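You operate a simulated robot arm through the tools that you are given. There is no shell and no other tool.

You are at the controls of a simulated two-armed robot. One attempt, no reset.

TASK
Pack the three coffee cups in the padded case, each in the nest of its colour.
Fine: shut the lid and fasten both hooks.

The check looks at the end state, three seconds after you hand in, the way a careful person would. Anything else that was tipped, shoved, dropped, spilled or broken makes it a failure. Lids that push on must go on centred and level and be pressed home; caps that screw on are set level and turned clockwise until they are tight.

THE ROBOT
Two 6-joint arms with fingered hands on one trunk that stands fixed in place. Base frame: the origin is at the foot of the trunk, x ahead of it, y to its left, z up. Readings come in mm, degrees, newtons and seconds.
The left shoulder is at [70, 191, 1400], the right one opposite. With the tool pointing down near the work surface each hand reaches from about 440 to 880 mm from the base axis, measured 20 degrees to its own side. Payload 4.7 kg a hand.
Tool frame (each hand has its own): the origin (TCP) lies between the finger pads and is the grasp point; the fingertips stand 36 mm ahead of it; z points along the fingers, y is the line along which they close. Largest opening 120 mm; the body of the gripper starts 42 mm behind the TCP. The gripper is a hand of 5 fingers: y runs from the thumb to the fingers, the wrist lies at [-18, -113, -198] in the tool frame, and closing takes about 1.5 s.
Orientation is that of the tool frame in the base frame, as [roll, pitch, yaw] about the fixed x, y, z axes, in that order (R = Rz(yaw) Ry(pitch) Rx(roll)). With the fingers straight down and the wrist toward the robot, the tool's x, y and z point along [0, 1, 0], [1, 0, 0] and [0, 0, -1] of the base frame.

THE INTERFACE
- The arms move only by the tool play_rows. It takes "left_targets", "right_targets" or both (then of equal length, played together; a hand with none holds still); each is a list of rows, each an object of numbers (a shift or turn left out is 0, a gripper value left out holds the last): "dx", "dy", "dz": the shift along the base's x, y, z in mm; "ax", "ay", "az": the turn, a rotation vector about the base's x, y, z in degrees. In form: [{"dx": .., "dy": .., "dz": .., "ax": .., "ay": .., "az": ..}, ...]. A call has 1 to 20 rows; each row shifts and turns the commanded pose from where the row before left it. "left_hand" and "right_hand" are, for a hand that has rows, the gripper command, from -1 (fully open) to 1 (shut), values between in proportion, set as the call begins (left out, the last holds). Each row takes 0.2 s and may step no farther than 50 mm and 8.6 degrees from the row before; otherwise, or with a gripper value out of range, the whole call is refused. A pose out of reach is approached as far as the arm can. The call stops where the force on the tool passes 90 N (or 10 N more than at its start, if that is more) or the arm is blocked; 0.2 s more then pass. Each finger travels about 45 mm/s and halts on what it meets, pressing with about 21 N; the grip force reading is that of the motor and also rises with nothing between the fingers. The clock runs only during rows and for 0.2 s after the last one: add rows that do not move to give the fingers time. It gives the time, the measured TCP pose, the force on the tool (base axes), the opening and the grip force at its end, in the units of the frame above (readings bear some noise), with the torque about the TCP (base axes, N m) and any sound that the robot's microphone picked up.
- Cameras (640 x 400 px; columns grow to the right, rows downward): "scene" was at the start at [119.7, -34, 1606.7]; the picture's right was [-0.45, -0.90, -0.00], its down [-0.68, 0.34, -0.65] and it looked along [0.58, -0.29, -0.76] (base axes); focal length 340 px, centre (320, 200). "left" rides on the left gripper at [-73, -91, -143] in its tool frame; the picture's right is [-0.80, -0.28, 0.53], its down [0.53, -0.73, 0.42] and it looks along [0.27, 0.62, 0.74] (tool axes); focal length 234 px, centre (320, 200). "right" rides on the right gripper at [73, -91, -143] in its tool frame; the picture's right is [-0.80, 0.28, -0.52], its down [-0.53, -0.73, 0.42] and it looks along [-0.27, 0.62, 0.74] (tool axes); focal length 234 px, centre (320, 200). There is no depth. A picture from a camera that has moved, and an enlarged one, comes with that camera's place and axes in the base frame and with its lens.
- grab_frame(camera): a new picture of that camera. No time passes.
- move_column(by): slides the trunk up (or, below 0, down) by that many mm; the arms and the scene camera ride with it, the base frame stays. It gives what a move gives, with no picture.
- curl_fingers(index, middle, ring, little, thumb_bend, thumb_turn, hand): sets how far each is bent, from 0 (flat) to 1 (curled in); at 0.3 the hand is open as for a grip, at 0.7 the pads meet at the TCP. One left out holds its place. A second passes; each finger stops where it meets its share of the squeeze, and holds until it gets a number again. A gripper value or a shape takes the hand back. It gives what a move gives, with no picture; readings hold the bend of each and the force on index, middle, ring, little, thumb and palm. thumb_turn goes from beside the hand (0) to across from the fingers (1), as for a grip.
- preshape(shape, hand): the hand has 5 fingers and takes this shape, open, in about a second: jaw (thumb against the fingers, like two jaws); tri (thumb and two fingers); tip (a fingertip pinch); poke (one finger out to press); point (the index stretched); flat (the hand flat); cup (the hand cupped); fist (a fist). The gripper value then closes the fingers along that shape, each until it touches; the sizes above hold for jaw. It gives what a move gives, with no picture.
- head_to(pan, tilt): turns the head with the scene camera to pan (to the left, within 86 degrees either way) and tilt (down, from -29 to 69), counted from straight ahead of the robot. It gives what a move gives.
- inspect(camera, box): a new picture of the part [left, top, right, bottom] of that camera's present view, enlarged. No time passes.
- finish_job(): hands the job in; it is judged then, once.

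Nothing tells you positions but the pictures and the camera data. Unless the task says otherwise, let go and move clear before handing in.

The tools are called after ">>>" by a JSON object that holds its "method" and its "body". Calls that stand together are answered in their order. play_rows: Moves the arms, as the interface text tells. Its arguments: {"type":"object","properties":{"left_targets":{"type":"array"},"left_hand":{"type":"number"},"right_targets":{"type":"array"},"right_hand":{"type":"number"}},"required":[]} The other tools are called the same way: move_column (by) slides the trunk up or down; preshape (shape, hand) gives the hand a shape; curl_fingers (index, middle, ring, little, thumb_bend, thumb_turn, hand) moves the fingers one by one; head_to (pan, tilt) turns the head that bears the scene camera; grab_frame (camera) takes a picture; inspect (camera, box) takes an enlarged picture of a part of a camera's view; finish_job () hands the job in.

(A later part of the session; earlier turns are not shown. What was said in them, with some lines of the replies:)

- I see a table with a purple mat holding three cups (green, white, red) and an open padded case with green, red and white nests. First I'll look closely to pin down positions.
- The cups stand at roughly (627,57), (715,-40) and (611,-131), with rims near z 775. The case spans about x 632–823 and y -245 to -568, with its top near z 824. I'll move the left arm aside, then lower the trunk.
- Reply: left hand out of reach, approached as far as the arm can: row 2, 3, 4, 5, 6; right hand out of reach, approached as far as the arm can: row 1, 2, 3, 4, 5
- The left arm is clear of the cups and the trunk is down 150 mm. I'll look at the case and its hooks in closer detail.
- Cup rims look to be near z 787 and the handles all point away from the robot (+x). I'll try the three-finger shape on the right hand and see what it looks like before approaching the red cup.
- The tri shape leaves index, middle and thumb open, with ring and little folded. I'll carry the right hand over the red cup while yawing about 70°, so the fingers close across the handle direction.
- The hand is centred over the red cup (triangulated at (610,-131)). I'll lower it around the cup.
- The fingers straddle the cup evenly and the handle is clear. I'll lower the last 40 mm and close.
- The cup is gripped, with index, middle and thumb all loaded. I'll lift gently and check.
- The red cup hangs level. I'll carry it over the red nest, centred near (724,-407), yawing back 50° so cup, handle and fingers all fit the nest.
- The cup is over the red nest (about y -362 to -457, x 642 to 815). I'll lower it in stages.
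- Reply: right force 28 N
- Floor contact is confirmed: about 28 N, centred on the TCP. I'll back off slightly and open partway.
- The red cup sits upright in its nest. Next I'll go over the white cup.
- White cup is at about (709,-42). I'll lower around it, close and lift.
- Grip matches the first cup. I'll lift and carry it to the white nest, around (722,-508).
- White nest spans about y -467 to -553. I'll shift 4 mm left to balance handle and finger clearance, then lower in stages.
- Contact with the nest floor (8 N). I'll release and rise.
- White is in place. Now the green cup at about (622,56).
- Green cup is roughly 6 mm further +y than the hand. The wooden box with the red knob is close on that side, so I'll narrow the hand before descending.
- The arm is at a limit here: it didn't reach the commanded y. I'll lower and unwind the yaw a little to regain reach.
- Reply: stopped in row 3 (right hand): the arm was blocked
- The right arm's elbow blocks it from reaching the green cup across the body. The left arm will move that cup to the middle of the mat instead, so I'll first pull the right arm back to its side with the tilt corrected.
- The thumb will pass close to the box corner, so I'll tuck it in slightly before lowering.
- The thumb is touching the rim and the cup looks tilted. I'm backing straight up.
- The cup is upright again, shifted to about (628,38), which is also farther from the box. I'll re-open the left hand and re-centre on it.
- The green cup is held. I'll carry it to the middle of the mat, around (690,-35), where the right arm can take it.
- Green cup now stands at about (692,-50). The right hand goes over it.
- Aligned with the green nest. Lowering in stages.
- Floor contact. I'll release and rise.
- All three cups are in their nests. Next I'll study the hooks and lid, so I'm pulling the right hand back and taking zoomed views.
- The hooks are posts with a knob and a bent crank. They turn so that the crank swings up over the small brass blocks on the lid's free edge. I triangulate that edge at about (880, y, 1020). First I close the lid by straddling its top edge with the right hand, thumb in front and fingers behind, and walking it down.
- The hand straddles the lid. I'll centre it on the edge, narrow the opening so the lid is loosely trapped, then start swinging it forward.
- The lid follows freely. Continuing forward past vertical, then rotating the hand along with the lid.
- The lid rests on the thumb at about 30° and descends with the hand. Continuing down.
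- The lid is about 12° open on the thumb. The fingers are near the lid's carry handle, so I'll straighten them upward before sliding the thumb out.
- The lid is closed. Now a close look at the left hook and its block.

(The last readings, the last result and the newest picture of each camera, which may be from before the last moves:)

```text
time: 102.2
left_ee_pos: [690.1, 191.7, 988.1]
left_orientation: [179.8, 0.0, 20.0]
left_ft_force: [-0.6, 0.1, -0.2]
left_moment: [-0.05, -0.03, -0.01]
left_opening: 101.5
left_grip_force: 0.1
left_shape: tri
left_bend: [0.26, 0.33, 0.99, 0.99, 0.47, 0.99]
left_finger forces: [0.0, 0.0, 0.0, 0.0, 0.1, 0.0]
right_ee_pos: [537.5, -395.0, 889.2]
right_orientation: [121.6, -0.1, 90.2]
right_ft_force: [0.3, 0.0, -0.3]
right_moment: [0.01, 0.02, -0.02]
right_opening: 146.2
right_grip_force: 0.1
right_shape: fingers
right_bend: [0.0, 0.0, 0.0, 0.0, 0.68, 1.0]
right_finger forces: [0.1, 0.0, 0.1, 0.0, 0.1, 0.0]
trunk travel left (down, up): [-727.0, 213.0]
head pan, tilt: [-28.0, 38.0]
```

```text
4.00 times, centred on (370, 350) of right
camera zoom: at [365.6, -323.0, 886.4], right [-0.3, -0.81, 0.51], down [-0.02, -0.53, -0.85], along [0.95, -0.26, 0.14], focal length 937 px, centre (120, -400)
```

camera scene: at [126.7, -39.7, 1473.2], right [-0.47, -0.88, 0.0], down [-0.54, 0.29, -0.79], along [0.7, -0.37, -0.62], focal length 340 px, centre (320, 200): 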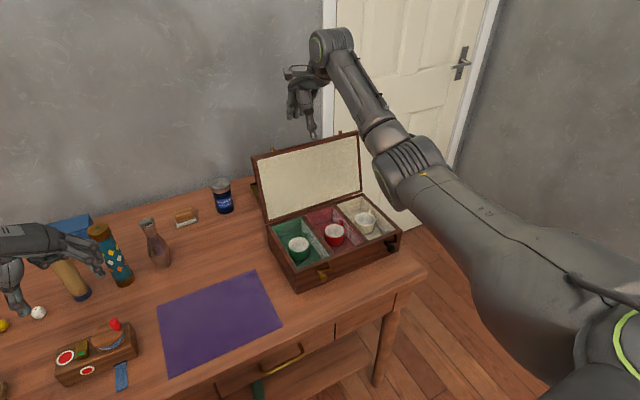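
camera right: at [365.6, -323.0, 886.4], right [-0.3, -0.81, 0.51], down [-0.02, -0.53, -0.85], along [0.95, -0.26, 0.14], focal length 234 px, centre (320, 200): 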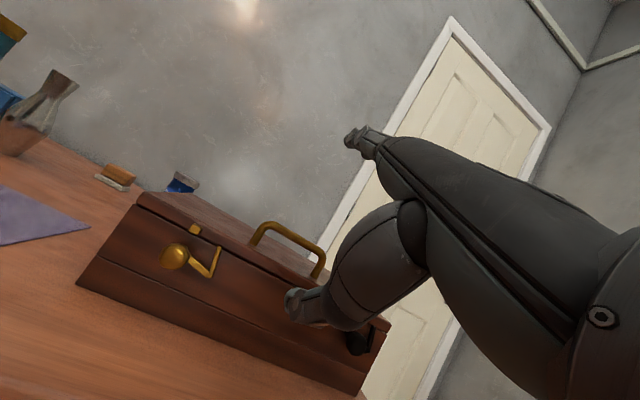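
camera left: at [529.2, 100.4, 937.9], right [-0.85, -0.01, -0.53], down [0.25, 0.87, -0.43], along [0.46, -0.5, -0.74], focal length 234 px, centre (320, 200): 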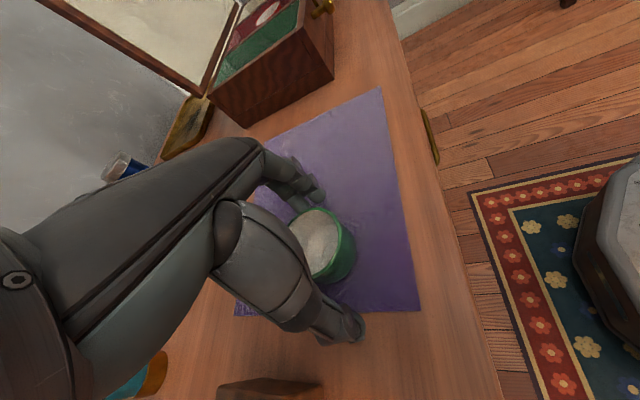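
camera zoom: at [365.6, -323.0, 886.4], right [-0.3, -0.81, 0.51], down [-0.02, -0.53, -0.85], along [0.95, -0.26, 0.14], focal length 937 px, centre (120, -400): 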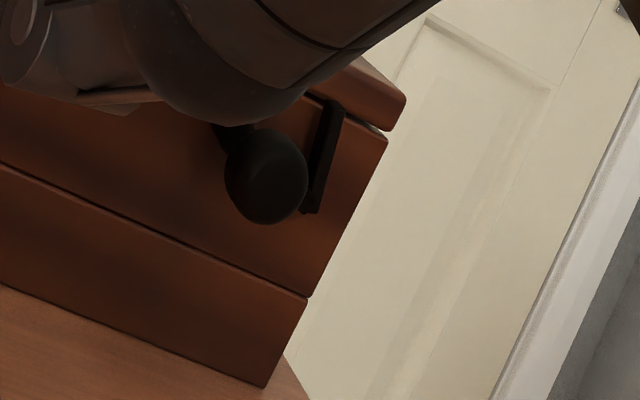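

The lid is shut. The hook's crank sits right of its post and must swing up about 80° so its tip passes over the block. A fingertip pushed up under the crank should turn it, so I'll make a pointing hand and see its geometry.

>>> {"method": "preshape", "body": {"shape": "point", "hand": "right"}}

>>> {"method": "grab_frame", "body": {"camera": "right"}}

>>> {"method": "grab_frame", "body": {"camera": "scene"}}

>>> {"method": "inspect", "body": {"camera": "scene", "box": [310, 180, 430, 300]}}

```text
time: 103.1
left_ee_pos: [690.3, 192.9, 988.4]
left_orientation: [179.8, 0.2, 20.1]
left_ft_force: [-0.1, 0.1, 0.2]
left_moment: [-0.01, -0.01, 0.03]
left_opening: 101.9
left_grip_force: 0.1
left_shape: tri
left_bend: [0.26, 0.33, 0.99, 0.99, 0.47, 0.99]
left_finger forces: [0.0, 0.0, 0.0, 0.0, 0.0, 0.1]
right_ee_pos: [536.0, -394.4, 889.8]
right_orientation: [121.6, -0.2, 90.3]
right_ft_force: [-0.2, 0.1, 0.3]
right_moment: [0.02, -0.02, -0.01]
right_opening: 0.0
right_grip_force: 0.1
right_shape: point
right_bend: [0.19, 1.0, 1.0, 1.0, 0.98, 0.88]
right_finger forces: [0.1, 0.0, 0.0, 0.1, 0.0, 0.0]
trunk travel left (down, up): [-727.0, 213.0]
head pan, tilt: [-28.0, 38.0]
```

```text
taken
camera right: at [365.4, -323.1, 886.6], right [-0.3, -0.81, 0.51], down [-0.02, -0.53, -0.85], along [0.95, -0.26, 0.14], focal length 234 px, centre (320, 200)
```

right: 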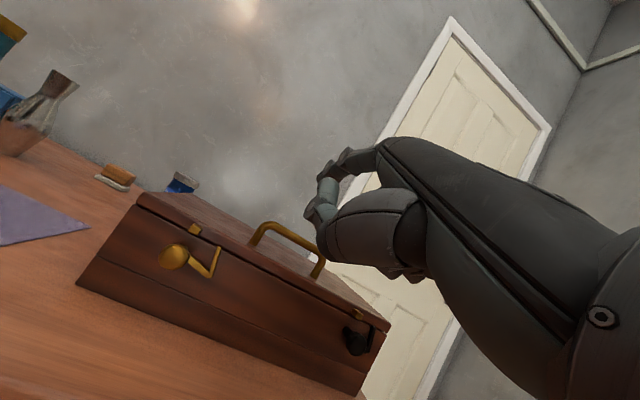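

```text
taken
camera scene: at [126.5, -39.7, 1473.2], right [-0.47, -0.88, 0.0], down [-0.54, 0.29, -0.79], along [0.7, -0.37, -0.62], focal length 340 px, centre (320, 200)
```

scene: 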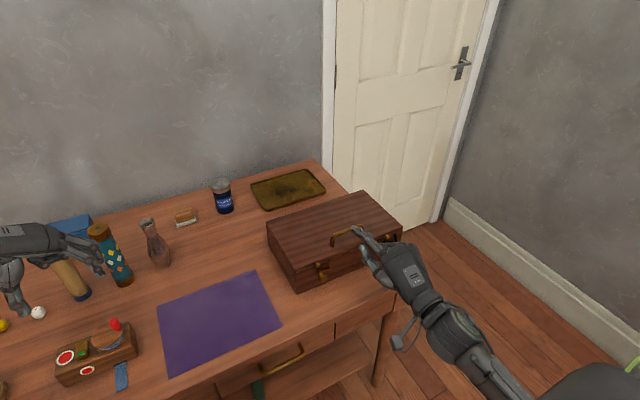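

```text
3.33 times, centred on (370, 240) of scene
camera zoom: at [126.5, -39.7, 1473.2], right [-0.47, -0.88, 0.0], down [-0.54, 0.29, -0.79], along [0.7, -0.37, -0.62], focal length 1133 px, centre (153, 67)
```

zoom: 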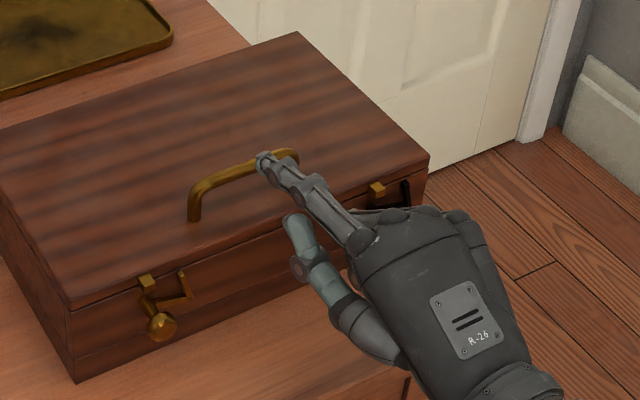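

>>> {"method": "curl_fingers", "body": {"hand": "right", "index": 0.05, "thumb_bend": 0.3, "thumb_turn": 0.0}}

>>> {"method": "grab_frame", "body": {"camera": "right"}}

>>> {"method": "inspect", "body": {"camera": "scene", "box": [310, 180, 430, 300]}}

```text
time: 104.1
left_ee_pos: [691.8, 192.0, 988.1]
left_orientation: [179.9, 0.2, 20.0]
left_ft_force: [-0.4, -1.3, 0.2]
left_moment: [0.0, 0.0, -0.05]
left_opening: 101.9
left_grip_force: 0.1
left_shape: tri
left_bend: [0.26, 0.33, 0.99, 0.99, 0.47, 0.99]
left_finger forces: [0.1, 0.0, 0.1, 0.1, 0.1, 0.1]
right_ee_pos: [536.2, -394.2, 889.5]
right_orientation: [121.4, -0.2, 90.4]
right_ft_force: [0.1, -0.1, 0.3]
right_moment: [0.01, 0.02, 0.01]
right_opening: 180.9
right_grip_force: 0.0
right_shape: fingers
right_bend: [0.05, 1.0, 1.0, 1.0, 0.3, 0.0]
right_finger forces: [0.1, 0.0, 0.1, 0.0, 0.1, 0.0]
trunk travel left (down, up): [-727.0, 213.0]
head pan, tilt: [-28.0, 38.0]
```

```text
taken
camera right: at [365.4, -323.1, 886.6], right [-0.3, -0.81, 0.51], down [-0.02, -0.53, -0.85], along [0.95, -0.26, 0.14], focal length 234 px, centre (320, 200)
```

right: 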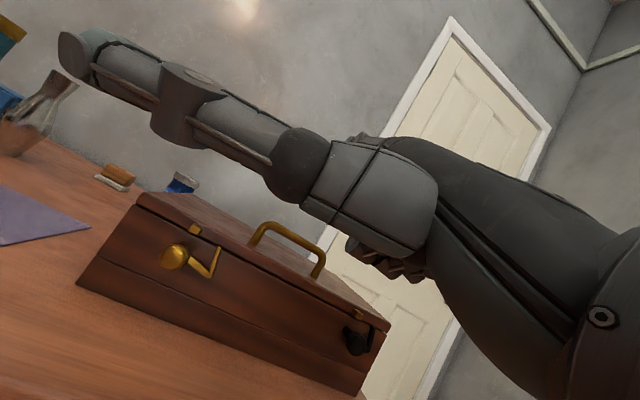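

```text
3.33 times, centred on (370, 240) of scene
camera zoom: at [126.5, -39.7, 1473.2], right [-0.47, -0.88, 0.0], down [-0.54, 0.29, -0.79], along [0.7, -0.37, -0.62], focal length 1133 px, centre (153, 67)
```

zoom: 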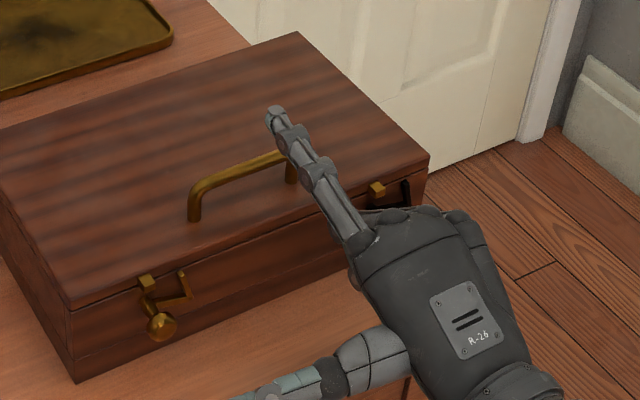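

The index is now straight and the thumb is out to the side. I'll pitch the hand down about 43° and bring the fingertip in front of the left hook, slightly right of it, then check.

>>> {"method": "play_rows", "body": {"right_targets": [{"dx": -14, "dy": 8, "ay": 7.3}, {"dx": -14, "dy": 8, "ay": 7.3}, {"dx": -14, "dy": 8, "ay": 7.3}, {"dx": -14, "dy": 8, "dz": -5, "ay": 7.3}, {"dx": -14, "dy": 8, "dz": -10, "ay": 7.3}, {"dy": 8, "dz": -15, "ay": 7}, {"dy": 5, "dz": -20}, {"dz": -20}, {}]}}

>>> {"method": "grab_frame", "body": {"camera": "right"}}

>>> {"method": "grab_frame", "body": {"camera": "scene"}}

>>> {"method": "inspect", "body": {"camera": "scene", "box": [280, 210, 380, 310]}}

```text
time: 106.1
left_ee_pos: [689.5, 192.1, 988.2]
left_orientation: [179.7, 0.0, 20.0]
left_ft_force: [0.9, -0.3, 0.1]
left_moment: [0.0, -0.06, 0.01]
left_opening: 101.9
left_grip_force: 0.0
left_shape: tri
left_bend: [0.26, 0.33, 0.99, 0.99, 0.47, 0.99]
left_finger forces: [0.0, 0.0, 0.1, 0.0, 0.0, 0.0]
right_ee_pos: [467.1, -343.3, 818.4]
right_orientation: [165.1, -0.3, 90.1]
right_ft_force: [-0.1, 0.6, -0.9]
right_moment: [0.03, 0.0, 0.01]
right_opening: 181.2
right_grip_force: 0.0
right_shape: fingers
right_bend: [0.05, 1.0, 1.0, 1.0, 0.3, 0.0]
right_finger forces: [0.0, 0.1, 0.1, 0.0, 0.0, 0.0]
trunk travel left (down, up): [-727.0, 213.0]
head pan, tilt: [-28.0, 38.0]
```

```text
taken
camera right: at [340.4, -270.8, 933.6], right [0.14, -0.81, 0.58], down [-0.6, -0.53, -0.6], along [0.79, -0.26, -0.55], focal length 234 px, centre (320, 200)
```

right: 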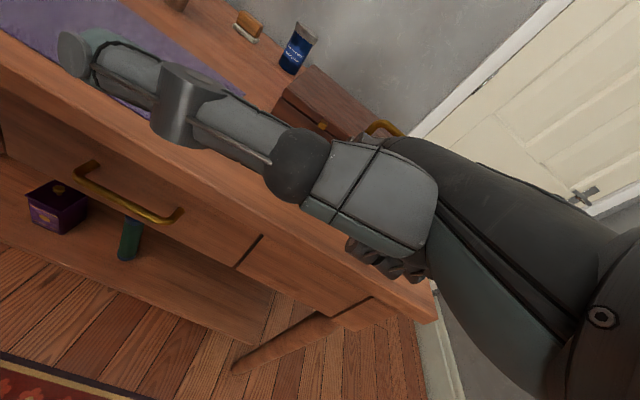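

```text
taken
camera scene: at [126.6, -39.7, 1473.2], right [-0.47, -0.88, 0.0], down [-0.54, 0.29, -0.79], along [0.7, -0.37, -0.62], focal length 340 px, centre (320, 200)
```

scene: 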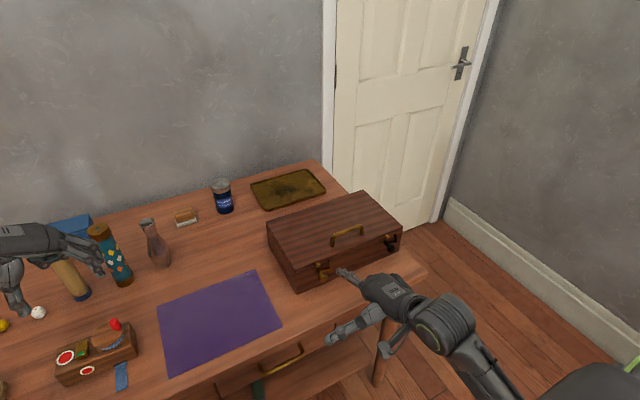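

```text
4.00 times, centred on (330, 260) of scene
camera zoom: at [126.6, -39.7, 1473.2], right [-0.47, -0.88, 0.0], down [-0.54, 0.29, -0.79], along [0.7, -0.37, -0.62], focal length 1359 px, centre (280, -40)
```

zoom: 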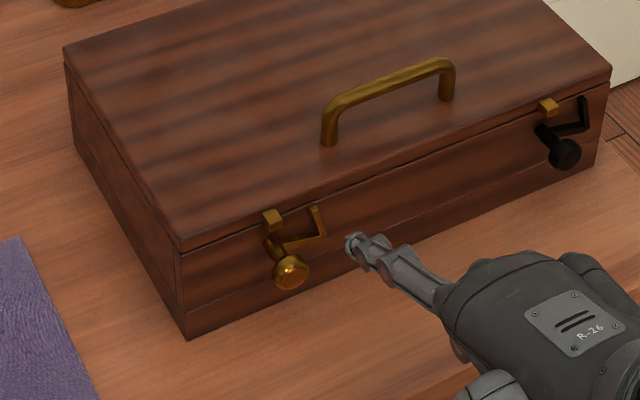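

>>> {"method": "play_rows", "body": {"right_targets": [{"dz": -25}, {"dz": -25}, {"dz": -15}, {}]}}

>>> {"method": "inspect", "body": {"camera": "scene", "box": [280, 210, 380, 310]}}

>>> {"method": "grab_frame", "body": {"camera": "right"}}

```text
time: 107.1
left_ee_pos: [690.7, 192.0, 987.8]
left_orientation: [179.8, 0.1, 20.0]
left_ft_force: [-0.3, -0.4, 0.0]
left_moment: [-0.04, 0.02, -0.02]
left_opening: 102.2
left_grip_force: 0.0
left_shape: tri
left_bend: [0.26, 0.33, 0.99, 0.99, 0.47, 0.99]
left_finger forces: [0.0, 0.1, 0.1, 0.0, 0.0, 0.0]
right_ee_pos: [464.9, -342.3, 753.0]
right_orientation: [165.1, -0.3, 90.1]
right_ft_force: [-0.3, 0.2, 0.1]
right_moment: [-0.02, 0.0, 0.01]
right_opening: 180.9
right_grip_force: 0.0
right_shape: fingers
right_bend: [0.05, 1.0, 1.0, 1.0, 0.3, 0.0]
right_finger forces: [0.1, 0.1, 0.0, 0.1, 0.0, 0.1]
trunk travel left (down, up): [-727.0, 213.0]
head pan, tilt: [-28.0, 38.0]
```

```text
4.00 times, centred on (330, 260) of scene
camera zoom: at [126.4, -39.7, 1473.2], right [-0.47, -0.88, 0.0], down [-0.54, 0.29, -0.79], along [0.7, -0.37, -0.62], focal length 1359 px, centre (280, -40)
```

zoom: 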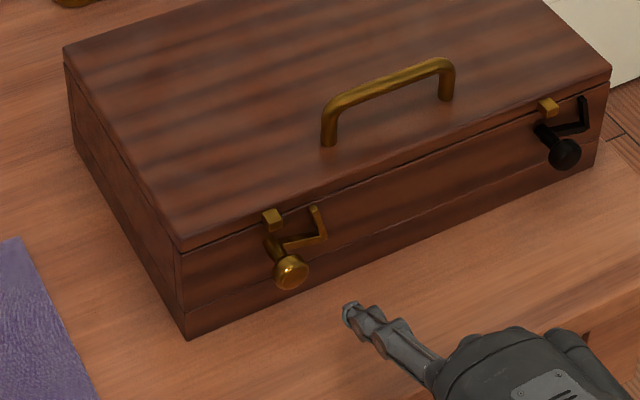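

```text
taken
camera right: at [339.9, -270.7, 868.7], right [0.14, -0.81, 0.57], down [-0.6, -0.53, -0.6], along [0.79, -0.26, -0.55], focal length 234 px, centre (320, 200)
```

right: 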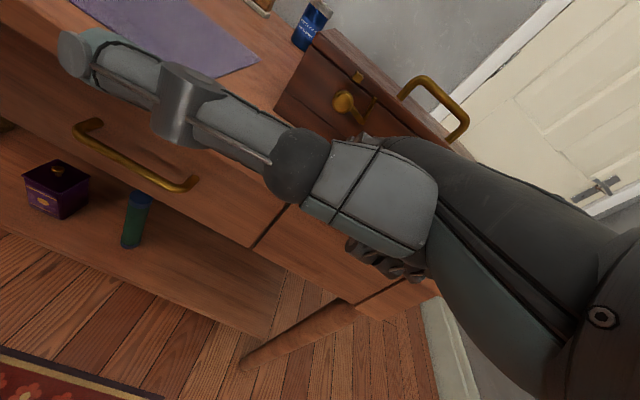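

The tip is in place at about (573,-326,781), below the crank. I'll slide it forward under the crank to the case face.

>>> {"method": "play_rows", "body": {"right_targets": [{"dx": 15}, {"dx": 15}, {"dx": 12}, {}]}}

>>> {"method": "inspect", "body": {"camera": "scene", "box": [290, 220, 370, 300]}}

```text
time: 108.1
left_ee_pos: [691.0, 191.3, 988.7]
left_orientation: [179.8, 0.1, 19.9]
left_ft_force: [-0.4, 0.7, 0.0]
left_moment: [0.01, -0.01, 0.0]
left_opening: 102.0
left_grip_force: 0.0
left_shape: tri
left_bend: [0.26, 0.33, 0.99, 0.99, 0.47, 0.99]
left_finger forces: [0.0, 0.0, 0.0, 0.0, 0.1, 0.0]
right_ee_pos: [509.1, -341.8, 753.7]
right_orientation: [165.0, -0.3, 90.0]
right_ft_force: [0.4, -0.1, -0.1]
right_moment: [0.05, -0.03, 0.04]
right_opening: 180.8
right_grip_force: 0.1
right_shape: fingers
right_bend: [0.05, 1.0, 1.0, 1.0, 0.3, 0.0]
right_finger forces: [0.0, 0.0, 0.0, 0.1, 0.0, 0.0]
trunk travel left (down, up): [-727.0, 213.0]
head pan, tilt: [-28.0, 38.0]
```

```text
5.00 times, centred on (330, 260) of scene
camera zoom: at [126.2, -39.7, 1473.2], right [-0.47, -0.88, 0.0], down [-0.54, 0.29, -0.79], along [0.7, -0.37, -0.62], focal length 1699 px, centre (270, -100)
```

zoom: 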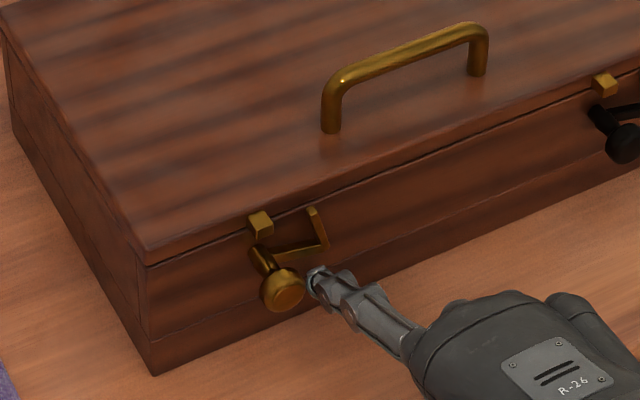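

>>> {"method": "play_rows", "body": {"right_targets": [{"dx": 5}, {"dx": 5}, {}]}}

>>> {"method": "play_rows", "body": {"right_targets": [{"dz": 5}, {"dz": 5}, {"dz": 5}, {}]}}

>>> {"method": "inspect", "body": {"camera": "scene", "box": [290, 220, 370, 300]}}

```text
time: 108.9
left_ee_pos: [688.1, 190.9, 989.5]
left_orientation: [179.8, 0.0, 20.0]
left_ft_force: [-1.3, -1.1, 0.8]
left_moment: [-0.04, -0.01, 0.02]
left_opening: 101.9
left_grip_force: 0.0
left_shape: tri
left_bend: [0.26, 0.33, 0.99, 0.99, 0.47, 0.99]
left_finger forces: [0.0, 0.0, 0.1, 0.0, 0.0, 0.0]
right_ee_pos: [518.4, -343.4, 754.9]
right_orientation: [165.0, -0.3, 90.1]
right_ft_force: [-8.2, 0.2, 2.8]
right_moment: [0.02, -0.53, 0.14]
right_opening: 180.0
right_grip_force: 4.4
right_shape: fingers
right_bend: [0.06, 1.0, 1.0, 1.0, 0.3, 0.0]
right_finger forces: [8.9, 0.0, 0.1, 0.0, 0.1, 0.1]
trunk travel left (down, up): [-727.0, 213.0]
head pan, tilt: [-28.0, 38.0]
```

```text
time: 109.9
left_ee_pos: [690.3, 190.8, 988.4]
left_orientation: [179.8, 0.1, 20.0]
left_ft_force: [0.0, 0.1, 0.0]
left_moment: [0.01, 0.0, -0.02]
left_opening: 101.6
left_grip_force: 0.0
left_shape: tri
left_bend: [0.26, 0.33, 0.99, 0.99, 0.47, 0.99]
left_finger forces: [0.1, 0.0, 0.1, 0.0, 0.0, 0.1]
right_ee_pos: [518.2, -343.1, 770.7]
right_orientation: [165.0, -0.2, 90.0]
right_ft_force: [-2.7, -0.6, -1.5]
right_moment: [0.0, 0.07, -0.02]
right_opening: 179.7
right_grip_force: 1.5
right_shape: fingers
right_bend: [0.06, 1.0, 1.0, 1.0, 0.3, 0.0]
right_finger forces: [2.8, 0.0, 0.0, 0.1, 0.0, 0.1]
trunk travel left (down, up): [-727.0, 213.0]
head pan, tilt: [-28.0, 38.0]
```

```text
5.00 times, centred on (330, 260) of scene
camera zoom: at [126.2, -39.8, 1473.2], right [-0.47, -0.88, 0.0], down [-0.54, 0.29, -0.79], along [0.7, -0.37, -0.62], focal length 1699 px, centre (270, -100)
```

zoom: 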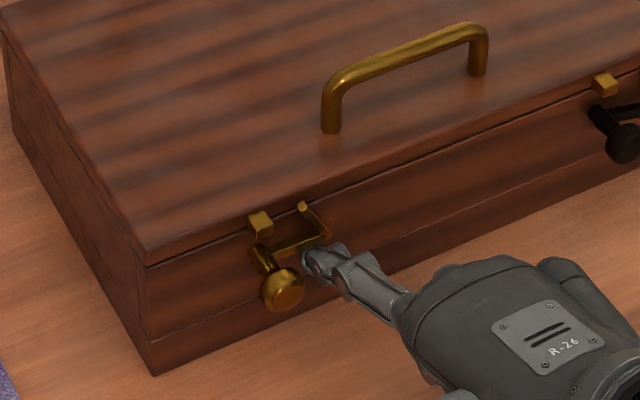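

It works: the crank is turning. Continuing up along the arc.

>>> {"method": "play_rows", "body": {"right_targets": [{"dz": 5, "dx": -1}, {"dz": 5}, {"dz": 5, "dy": 1.5}, {}]}}

>>> {"method": "inspect", "body": {"camera": "scene", "box": [290, 220, 370, 300]}}

```text
time: 110.9
left_ee_pos: [690.3, 191.5, 989.2]
left_orientation: [179.7, 0.1, 20.0]
left_ft_force: [-0.3, 0.3, 0.7]
left_moment: [0.03, 0.01, 0.0]
left_opening: 101.8
left_grip_force: 0.0
left_shape: tri
left_bend: [0.26, 0.33, 0.99, 0.99, 0.47, 0.99]
left_finger forces: [0.0, 0.0, 0.0, 0.0, 0.1, 0.1]
right_ee_pos: [517.1, -340.0, 784.8]
right_orientation: [165.0, -0.2, 90.0]
right_ft_force: [-2.2, -0.1, -1.2]
right_moment: [-0.01, 0.05, 0.03]
right_opening: 180.1
right_grip_force: 1.9
right_shape: fingers
right_bend: [0.06, 1.0, 1.0, 1.0, 0.3, 0.0]
right_finger forces: [2.1, 0.1, 0.0, 0.0, 0.1, 0.0]
trunk travel left (down, up): [-727.0, 213.0]
head pan, tilt: [-28.0, 38.0]
```

```text
5.00 times, centred on (330, 260) of scene
camera zoom: at [126.3, -39.8, 1473.2], right [-0.47, -0.88, 0.0], down [-0.54, 0.29, -0.79], along [0.7, -0.37, -0.62], focal length 1699 px, centre (270, -100)
```

zoom: 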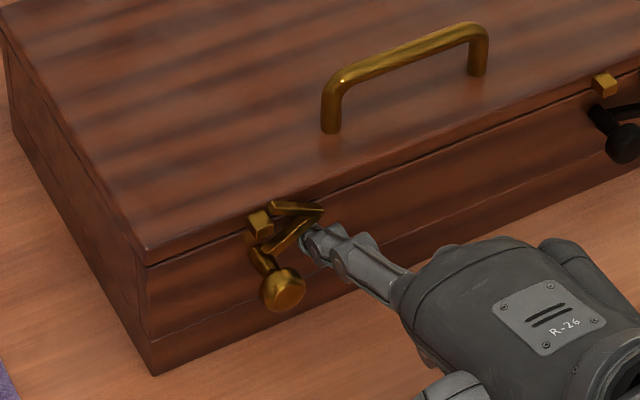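

>>> {"method": "play_rows", "body": {"right_targets": [{"dz": 4, "dy": 2.5}, {"dz": 4, "dy": 3}, {}]}}

>>> {"method": "inspect", "body": {"camera": "scene", "box": [300, 230, 350, 280]}}

```text
time: 111.7
left_ee_pos: [691.5, 191.4, 989.0]
left_orientation: [179.8, 0.2, 20.1]
left_ft_force: [0.2, -0.1, 0.5]
left_moment: [0.0, 0.0, 0.01]
left_opening: 101.8
left_grip_force: 0.3
left_shape: tri
left_bend: [0.26, 0.33, 0.99, 0.99, 0.47, 0.99]
left_finger forces: [0.1, 0.1, 0.0, 0.0, 0.1, 0.0]
right_ee_pos: [517.5, -334.9, 792.3]
right_orientation: [165.0, -0.2, 90.1]
right_ft_force: [-0.9, -0.4, -1.2]
right_moment: [-0.01, 0.09, -0.12]
right_opening: 181.0
right_grip_force: 1.0
right_shape: fingers
right_bend: [0.06, 1.0, 1.0, 1.0, 0.3, 0.0]
right_finger forces: [2.5, 0.1, 0.0, 0.1, 0.1, 0.0]
trunk travel left (down, up): [-727.0, 213.0]
head pan, tilt: [-28.0, 38.0]
```

```text
8.00 times, centred on (325, 255) of scene
camera zoom: at [126.5, -40.1, 1473.1], right [-0.47, -0.88, 0.0], down [-0.54, 0.29, -0.79], along [0.7, -0.37, -0.62], focal length 2718 px, centre (280, -240)
```

zoom: 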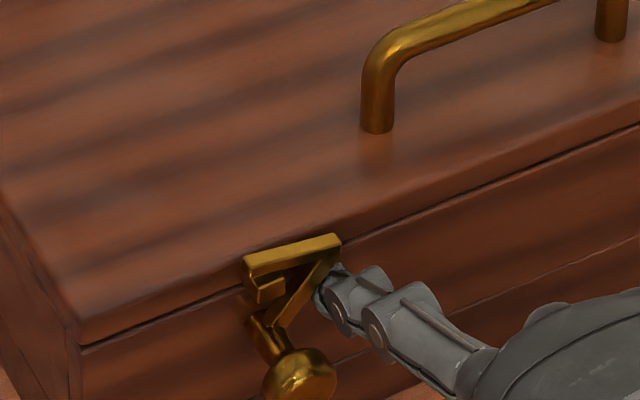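

The hook's tip now covers the block. A small further nudge until it bears on the block.

>>> {"method": "play_rows", "body": {"right_targets": [{"dz": 1.5, "dy": 3}, {"dz": 1, "dy": 2}, {}]}}

>>> {"method": "inspect", "body": {"camera": "scene", "box": [300, 230, 350, 280]}}

```text
time: 112.5
left_ee_pos: [690.1, 189.6, 988.4]
left_orientation: [179.9, 0.1, 20.0]
left_ft_force: [-1.0, -0.4, -1.2]
left_moment: [0.0, 0.0, 0.02]
left_opening: 101.9
left_grip_force: 0.1
left_shape: tri
left_bend: [0.26, 0.33, 0.99, 0.99, 0.47, 0.99]
left_finger forces: [0.0, 0.1, 0.0, 0.1, 0.1, 0.1]
right_ee_pos: [518.2, -331.5, 793.6]
right_orientation: [165.1, -0.3, 90.1]
right_ft_force: [-0.2, -4.9, -3.4]
right_moment: [0.14, 0.37, -0.58]
right_opening: 182.8
right_grip_force: 3.2
right_shape: fingers
right_bend: [0.06, 1.0, 1.0, 1.0, 0.3, 0.0]
right_finger forces: [6.6, 0.0, 0.0, 0.0, 0.1, 0.0]
trunk travel left (down, up): [-727.0, 213.0]
head pan, tilt: [-28.0, 38.0]
```

```text
8.00 times, centred on (325, 255) of scene
camera zoom: at [127.0, -40.9, 1473.1], right [-0.47, -0.88, 0.0], down [-0.54, 0.29, -0.79], along [0.7, -0.37, -0.62], focal length 2718 px, centre (280, -240)
```

zoom: 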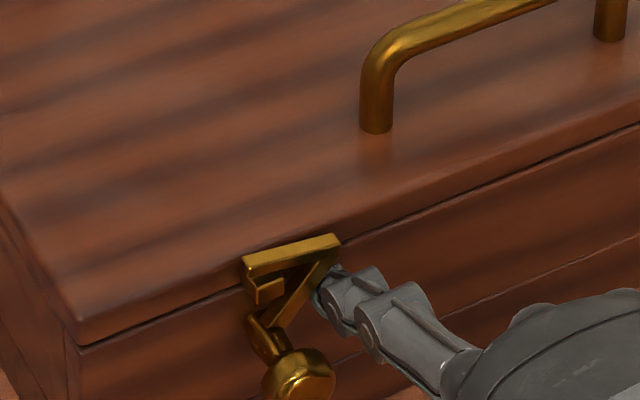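

It's at its stop. Withdrawing the finger and checking that the hook stays.

>>> {"method": "play_rows", "body": {"right_targets": [{"dy": -4}, {"dx": -10, "dy": -2}, {"dx": -20}, {"dx": -20}, {}]}}

>>> {"method": "inspect", "body": {"camera": "scene", "box": [300, 230, 350, 280]}}

>>> {"method": "inspect", "body": {"camera": "scene", "box": [330, 220, 410, 280]}}

```text
time: 113.7
left_ee_pos: [690.7, 191.0, 988.4]
left_orientation: [179.9, 0.1, 20.0]
left_ft_force: [0.2, 1.3, -0.1]
left_moment: [0.0, 0.02, 0.0]
left_opening: 101.7
left_grip_force: 0.2
left_shape: tri
left_bend: [0.26, 0.33, 0.99, 0.99, 0.47, 0.99]
left_finger forces: [0.1, 0.0, 0.1, 0.0, 0.0, 0.1]
right_ee_pos: [467.1, -336.4, 796.3]
right_orientation: [165.0, -0.4, 90.1]
right_ft_force: [0.1, 0.8, -0.6]
right_moment: [-0.05, -0.01, 0.07]
right_opening: 180.7
right_grip_force: 0.1
right_shape: fingers
right_bend: [0.05, 1.0, 1.0, 1.0, 0.3, 0.0]
right_finger forces: [0.1, 0.0, 0.1, 0.1, 0.0, 0.1]
trunk travel left (down, up): [-727.0, 213.0]
head pan, tilt: [-28.0, 38.0]
```

```text
8.00 times, centred on (325, 255) of scene
camera zoom: at [127.0, -39.6, 1473.1], right [-0.47, -0.88, 0.0], down [-0.54, 0.29, -0.79], along [0.7, -0.37, -0.62], focal length 2718 px, centre (280, -240)
```

zoom: 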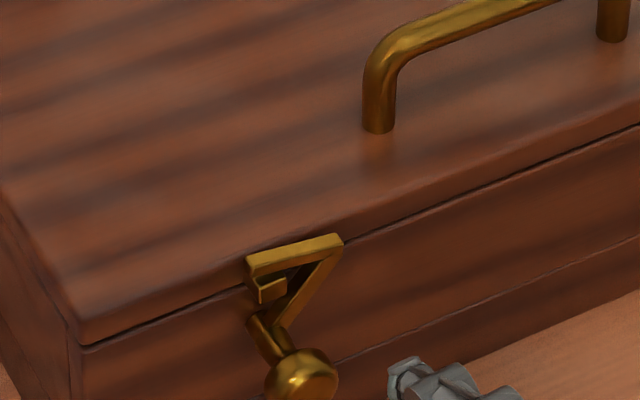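

```text
6.67 times, centred on (370, 250) of scene
camera zoom: at [127.0, -39.6, 1473.1], right [-0.47, -0.88, 0.0], down [-0.54, 0.29, -0.79], along [0.7, -0.37, -0.62], focal length 2265 px, centre (-13, -133)
```

zoom: 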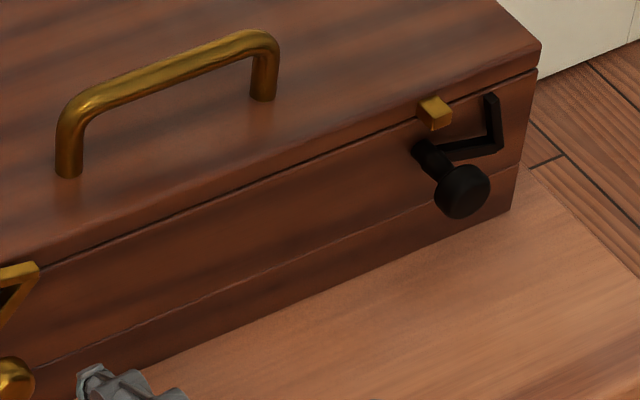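

The left hook holds. The right hook has the same layout, about 211 mm to the right, so I'll repeat the move there.

>>> {"method": "play_rows", "body": {"right_targets": [{"dy": -40}, {"dy": -45}, {"dy": -45}, {"dy": -45}, {"dy": -41}, {"dz": -22}, {"dz": -21}, {}]}}

>>> {"method": "inspect", "body": {"camera": "scene", "box": [340, 210, 440, 300]}}

>>> {"method": "grab_frame", "body": {"camera": "right"}}

```text
time: 115.5
left_ee_pos: [691.4, 192.0, 988.7]
left_orientation: [179.8, 0.1, 20.1]
left_ft_force: [-0.5, 0.0, 0.0]
left_moment: [-0.01, -0.01, 0.03]
left_opening: 101.6
left_grip_force: 0.1
left_shape: tri
left_bend: [0.26, 0.33, 0.99, 0.99, 0.47, 0.99]
left_finger forces: [0.1, 0.0, 0.0, 0.0, 0.0, 0.0]
right_ee_pos: [467.5, -555.1, 752.5]
right_orientation: [165.0, -0.3, 90.0]
right_ft_force: [-0.5, 0.5, -0.4]
right_moment: [0.0, 0.0, 0.0]
right_opening: 180.7
right_grip_force: 0.0
right_shape: fingers
right_bend: [0.05, 1.0, 1.0, 1.0, 0.3, 0.0]
right_finger forces: [0.0, 0.0, 0.0, 0.0, 0.0, 0.0]
trunk travel left (down, up): [-727.0, 213.0]
head pan, tilt: [-28.0, 38.0]
```

```text
4.44 times, centred on (390, 255) of scene
camera zoom: at [126.3, -39.7, 1473.2], right [-0.47, -0.88, 0.0], down [-0.54, 0.29, -0.79], along [0.7, -0.37, -0.62], focal length 1510 px, centre (9, -44)
```

zoom: 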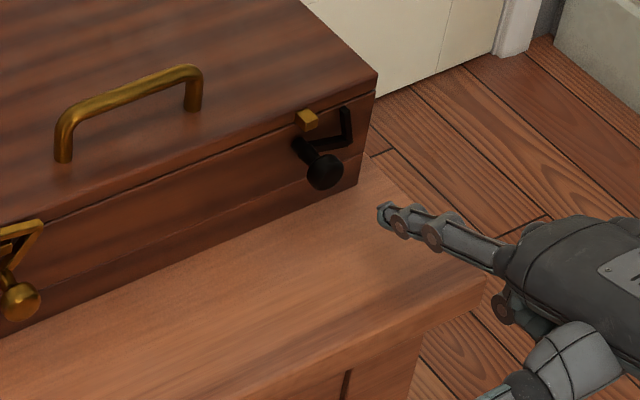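

```text
taken
camera right: at [341.2, -482.6, 868.2], right [0.14, -0.81, 0.57], down [-0.6, -0.53, -0.6], along [0.79, -0.26, -0.55], focal length 234 px, centre (320, 200)
```

right: 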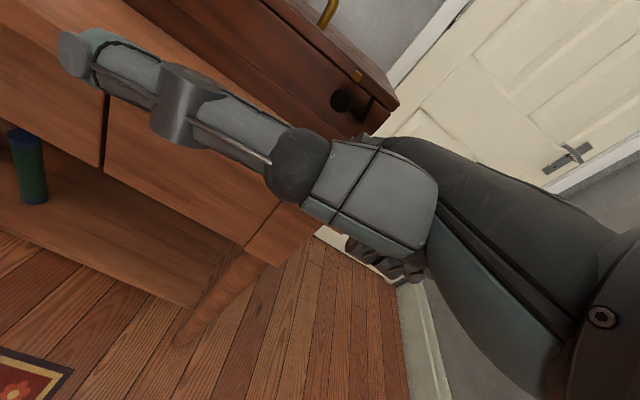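

>>> {"method": "play_rows", "body": {"right_targets": [{"dx": 15, "dy": 1}, {"dx": 15}, {"dx": 12}, {}]}}

>>> {"method": "inspect", "body": {"camera": "scene", "box": [360, 220, 420, 270]}}

```text
time: 116.5
left_ee_pos: [690.4, 191.9, 988.9]
left_orientation: [179.9, 0.0, 20.0]
left_ft_force: [0.2, 0.5, 0.2]
left_moment: [-0.01, 0.02, 0.0]
left_opening: 101.7
left_grip_force: 0.0
left_shape: tri
left_bend: [0.26, 0.33, 0.99, 0.99, 0.47, 0.99]
left_finger forces: [0.0, 0.0, 0.0, 0.0, 0.0, 0.1]
right_ee_pos: [508.3, -550.8, 751.5]
right_orientation: [165.1, -0.3, 90.0]
right_ft_force: [0.9, -0.2, 0.0]
right_moment: [-0.02, 0.0, 0.0]
right_opening: 181.1
right_grip_force: 0.1
right_shape: fingers
right_bend: [0.05, 1.0, 1.0, 1.0, 0.3, 0.0]
right_finger forces: [0.0, 0.1, 0.0, 0.0, 0.0, 0.0]
trunk travel left (down, up): [-727.0, 213.0]
head pan, tilt: [-28.0, 38.0]
```

```text
8.00 times, centred on (390, 245) of scene
camera zoom: at [126.2, -39.8, 1473.2], right [-0.47, -0.88, 0.0], down [-0.54, 0.29, -0.79], along [0.7, -0.37, -0.62], focal length 2718 px, centre (-240, -160)
```

zoom: 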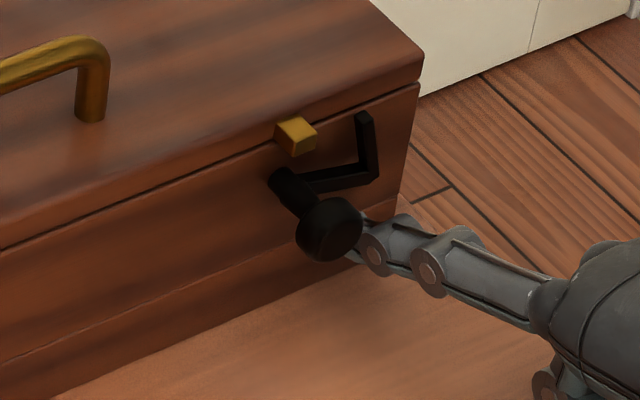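

>>> {"method": "play_rows", "body": {"right_targets": [{"dx": 5}, {"dx": 3}, {}]}}

>>> {"method": "play_rows", "body": {"right_targets": [{"dz": 5}, {"dz": 5}, {"dz": 5}, {}]}}

>>> {"method": "inspect", "body": {"camera": "scene", "box": [360, 220, 420, 270]}}

```text
time: 117.3
left_ee_pos: [688.9, 190.7, 988.2]
left_orientation: [179.7, 0.2, 20.0]
left_ft_force: [0.6, 0.3, 0.3]
left_moment: [-0.02, 0.02, 0.0]
left_opening: 101.8
left_grip_force: 0.0
left_shape: tri
left_bend: [0.26, 0.33, 0.99, 0.99, 0.47, 0.99]
left_finger forces: [0.0, 0.0, 0.0, 0.1, 0.0, 0.1]
right_ee_pos: [515.9, -550.3, 751.5]
right_orientation: [165.0, -0.3, 90.0]
right_ft_force: [-5.4, 0.7, 1.3]
right_moment: [0.04, -0.3, 0.08]
right_opening: 180.4
right_grip_force: 2.2
right_shape: fingers
right_bend: [0.05, 1.0, 1.0, 1.0, 0.3, 0.0]
right_finger forces: [5.6, 0.0, 0.0, 0.1, 0.0, 0.1]
trunk travel left (down, up): [-727.0, 213.0]
head pan, tilt: [-28.0, 38.0]
```

```text
time: 118.3
left_ee_pos: [691.2, 191.0, 990.0]
left_orientation: [179.9, 0.1, 20.0]
left_ft_force: [0.1, -1.4, -0.3]
left_moment: [0.0, 0.0, -0.02]
left_opening: 101.8
left_grip_force: 0.1
left_shape: tri
left_bend: [0.26, 0.33, 0.99, 0.99, 0.47, 0.99]
left_finger forces: [0.1, 0.0, 0.0, 0.1, 0.0, 0.1]
right_ee_pos: [516.7, -551.9, 767.6]
right_orientation: [165.0, -0.4, 90.1]
right_ft_force: [-1.5, -1.4, -1.7]
right_moment: [-0.02, 0.08, -0.03]
right_opening: 180.5
right_grip_force: 0.8
right_shape: fingers
right_bend: [0.06, 1.0, 1.0, 1.0, 0.3, 0.0]
right_finger forces: [1.7, 0.0, 0.0, 0.0, 0.0, 0.0]
trunk travel left (down, up): [-727.0, 213.0]
head pan, tilt: [-28.0, 38.0]
```

```text
8.00 times, centred on (390, 245) of scene
camera zoom: at [126.4, -39.9, 1473.2], right [-0.47, -0.88, 0.0], down [-0.54, 0.29, -0.79], along [0.7, -0.37, -0.62], focal length 2718 px, centre (-240, -160)
```

zoom: 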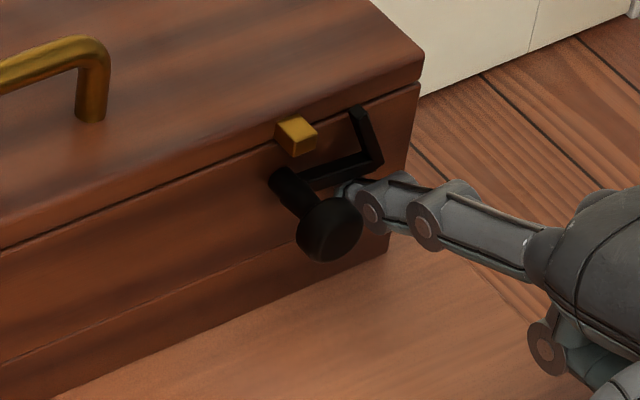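

It's turning. Same arc upward.

>>> {"method": "play_rows", "body": {"right_targets": [{"dz": 5}, {"dz": 5}, {"dz": 5, "dy": 1.5}, {"dz": 4, "dy": 2.5}, {"dz": 2, "dy": 1.5}, {}]}}

>>> {"method": "inspect", "body": {"camera": "scene", "box": [360, 220, 420, 270]}}

```text
time: 119.7
left_ee_pos: [689.9, 190.4, 988.9]
left_orientation: [179.8, 0.1, 20.0]
left_ft_force: [0.2, -0.1, -0.7]
left_moment: [-0.01, 0.01, -0.03]
left_opening: 101.6
left_grip_force: 0.1
left_shape: tri
left_bend: [0.26, 0.33, 0.99, 0.99, 0.47, 0.99]
left_finger forces: [0.0, 0.0, 0.1, 0.1, 0.0, 0.0]
right_ee_pos: [517.9, -545.4, 786.1]
right_orientation: [165.1, -0.3, 90.2]
right_ft_force: [-1.6, -1.0, -1.3]
right_moment: [0.02, 0.01, -0.07]
right_opening: 180.4
right_grip_force: 1.2
right_shape: fingers
right_bend: [0.06, 1.0, 1.0, 1.0, 0.3, 0.0]
right_finger forces: [3.1, 0.1, 0.0, 0.0, 0.0, 0.1]
trunk travel left (down, up): [-727.0, 213.0]
head pan, tilt: [-28.0, 38.0]
```

```text
8.00 times, centred on (390, 245) of scene
camera zoom: at [126.1, -40.1, 1473.2], right [-0.47, -0.88, 0.0], down [-0.54, 0.29, -0.79], along [0.7, -0.37, -0.62], focal length 2718 px, centre (-240, -160)
```

zoom: 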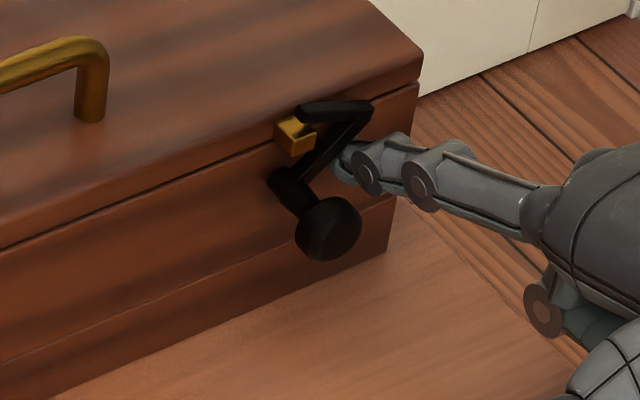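

>>> {"method": "play_rows", "body": {"right_targets": [{"dz": 4, "dy": 2}, {"dz": 3, "dy": 2}, {"dz": 1, "dy": 2}, {}]}}

>>> {"method": "inspect", "body": {"camera": "scene", "box": [360, 220, 420, 270]}}

```text
time: 120.7
left_ee_pos: [690.8, 191.6, 988.3]
left_orientation: [180.0, 0.1, 20.0]
left_ft_force: [-0.1, -0.8, -0.7]
left_moment: [-0.01, -0.03, -0.01]
left_opening: 101.9
left_grip_force: 0.0
left_shape: tri
left_bend: [0.26, 0.33, 0.99, 0.99, 0.47, 0.99]
left_finger forces: [0.1, 0.0, 0.1, 0.0, 0.0, 0.0]
right_ee_pos: [517.4, -540.6, 793.7]
right_orientation: [165.0, -0.4, 90.1]
right_ft_force: [0.9, -5.1, -5.2]
right_moment: [0.07, 0.59, -0.49]
right_opening: 181.8
right_grip_force: 3.3
right_shape: fingers
right_bend: [0.07, 1.0, 1.0, 1.0, 0.3, 0.0]
right_finger forces: [7.1, 0.1, 0.0, 0.1, 0.1, 0.1]
trunk travel left (down, up): [-727.0, 213.0]
head pan, tilt: [-28.0, 38.0]
```

```text
8.00 times, centred on (390, 245) of scene
camera zoom: at [127.3, -41.1, 1473.0], right [-0.47, -0.88, 0.0], down [-0.54, 0.29, -0.79], along [0.7, -0.37, -0.62], focal length 2718 px, centre (-240, -160)
```

zoom: 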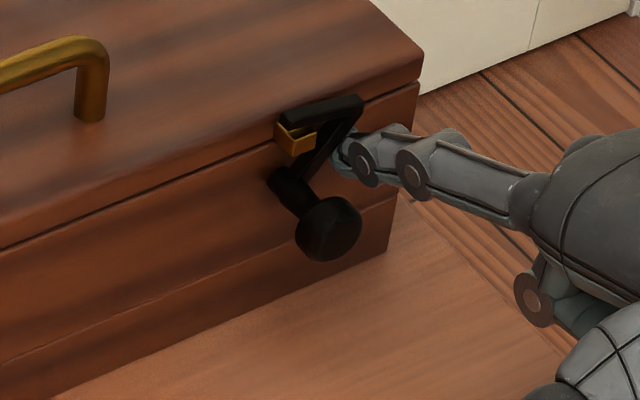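

>>> {"method": "play_rows", "body": {"right_targets": [{"dz": 1, "dy": 2}, {"dz": 0.5, "dy": 1.5}, {}]}}

>>> {"method": "inspect", "body": {"camera": "scene", "box": [370, 225, 400, 250]}}

>>> {"method": "inspect", "body": {"camera": "scene", "box": [310, 255, 340, 280]}}

```text
time: 121.5
left_ee_pos: [691.0, 190.1, 988.4]
left_orientation: [179.8, 0.1, 20.0]
left_ft_force: [0.5, 0.2, -0.8]
left_moment: [0.04, -0.03, -0.02]
left_opening: 102.0
left_grip_force: 0.1
left_shape: tri
left_bend: [0.26, 0.33, 0.99, 0.99, 0.47, 0.99]
left_finger forces: [0.0, 0.0, 0.0, 0.1, 0.0, 0.1]
right_ee_pos: [518.7, -537.9, 796.4]
right_orientation: [165.1, -0.5, 90.2]
right_ft_force: [2.2, -6.9, -7.2]
right_moment: [0.09, 0.81, -0.79]
right_opening: 183.3
right_grip_force: 5.1
right_shape: fingers
right_bend: [0.07, 1.0, 1.0, 1.0, 0.3, 0.0]
right_finger forces: [10.2, 0.0, 0.0, 0.0, 0.0, 0.0]
trunk travel left (down, up): [-727.0, 213.0]
head pan, tilt: [-28.0, 38.0]
```

```text
16.00 times, centred on (385, 238) of scene
camera zoom: at [127.7, -41.7, 1473.0], right [-0.47, -0.88, 0.0], down [-0.54, 0.29, -0.79], along [0.7, -0.37, -0.62], focal length 5437 px, centre (-720, -400)
```

zoom: 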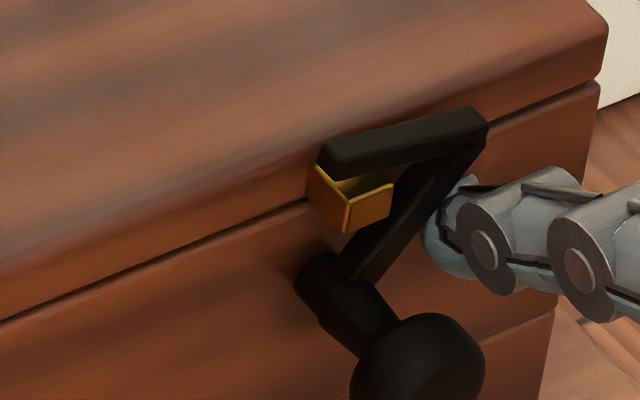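

```text
16.00 times, centred on (325, 268) of scene
camera zoom: at [127.7, -41.7, 1473.0], right [-0.47, -0.88, 0.0], down [-0.54, 0.29, -0.79], along [0.7, -0.37, -0.62], focal length 5437 px, centre (240, -880)
```

zoom: 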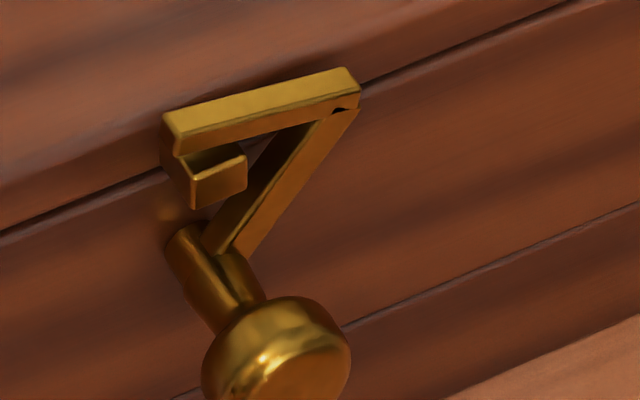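

Both hooks are at their stops over the blocks. Withdrawing the finger and backing the arm away.

>>> {"method": "play_rows", "body": {"right_targets": [{"dy": -5, "dz": -2}, {"dx": -8, "dy": -3}, {"dx": -20}, {"dx": -25}, {"dx": -25}, {"dx": -15, "dz": 20}, {"dz": 30}, {"dz": 30, "dy": -20}, {}]}}

>>> {"method": "grab_frame", "body": {"camera": "scene"}}

>>> {"method": "inspect", "body": {"camera": "scene", "box": [250, 180, 410, 300]}}

>>> {"method": "inspect", "body": {"camera": "scene", "box": [370, 225, 400, 250]}}

```text
time: 123.5
left_ee_pos: [690.7, 190.3, 989.0]
left_orientation: [179.8, 0.1, 20.0]
left_ft_force: [0.4, 0.1, 0.1]
left_moment: [-0.06, 0.02, -0.02]
left_opening: 101.7
left_grip_force: 0.1
left_shape: tri
left_bend: [0.26, 0.33, 0.99, 0.99, 0.47, 0.99]
left_finger forces: [0.0, 0.0, 0.0, 0.0, 0.1, 0.1]
right_ee_pos: [424.1, -562.6, 873.9]
right_orientation: [165.0, -0.4, 90.1]
right_ft_force: [0.1, 0.4, 0.0]
right_moment: [-0.04, -0.02, 0.02]
right_opening: 180.7
right_grip_force: 0.0
right_shape: fingers
right_bend: [0.05, 1.0, 1.0, 1.0, 0.3, 0.0]
right_finger forces: [0.1, 0.1, 0.0, 0.0, 0.0, 0.1]
trunk travel left (down, up): [-727.0, 213.0]
head pan, tilt: [-28.0, 38.0]
```

```text
taken
camera scene: at [126.3, -39.9, 1473.2], right [-0.47, -0.88, 0.0], down [-0.54, 0.29, -0.79], along [0.7, -0.37, -0.62], focal length 340 px, centre (320, 200)
```

scene: 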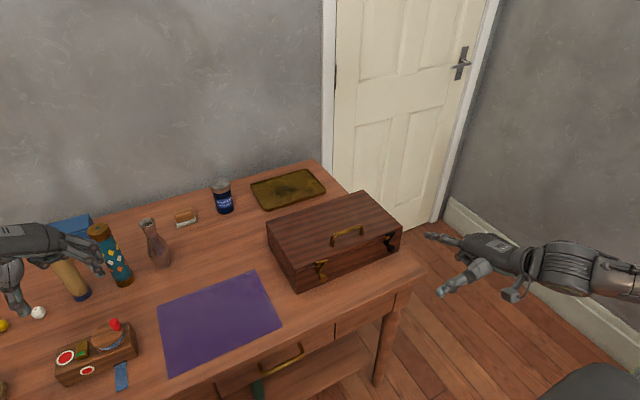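

```text
3.33 times, centred on (330, 240) of scene
camera zoom: at [126.3, -39.9, 1473.2], right [-0.47, -0.88, 0.0], down [-0.54, 0.29, -0.79], along [0.7, -0.37, -0.62], focal length 1133 px, centre (287, 67)
```

zoom: 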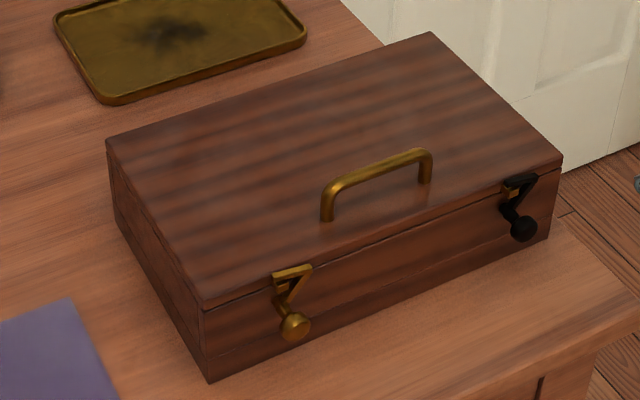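

```text
16.00 times, centred on (385, 238) of scene
camera zoom: at [126.3, -39.9, 1473.2], right [-0.47, -0.88, 0.0], down [-0.54, 0.29, -0.79], along [0.7, -0.37, -0.62], focal length 5437 px, centre (-720, -400)
```

zoom: 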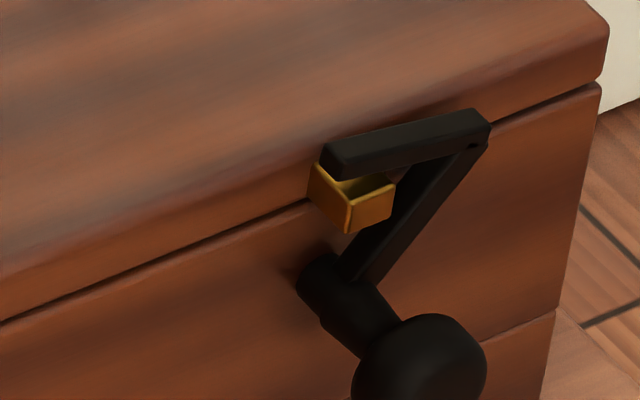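

The case is shut flush and both hooks rest over their blocks. The cups are inside in their own nests, the surroundings look undisturbed, and both hands are clear, so I'm handing in.

>>> {"method": "finish_job", "body": {}}

```text
The job is handed in.
```

The three cups are packed upright, each in the nest of its colour. The lid is shut and both hooks are fastened over their blocks. I've handed the job in; no verdict has come back.

- **Green cup nudged:** the right arm couldn't reach this cup across the body, so I used the left hand. On its first try the thumb caught the rim, tilted the cup and slid it about 20 mm on the mat. It settled upright again. The left hand then set it mid-mat, and the right hand put it in its nest.
- **Lid drop:** I lowered the lid on the thumb until it was about 12° open, then slid the thumb out and let it fall the rest of the way. I never saw inside the case after that. The lid closed flush.
- **Hooks:** I pushed each one up with a fingertip until it stopped, and both stayed put when I let go.

In the last picture everything else on the table looked undisturbed, and both hands were clear.
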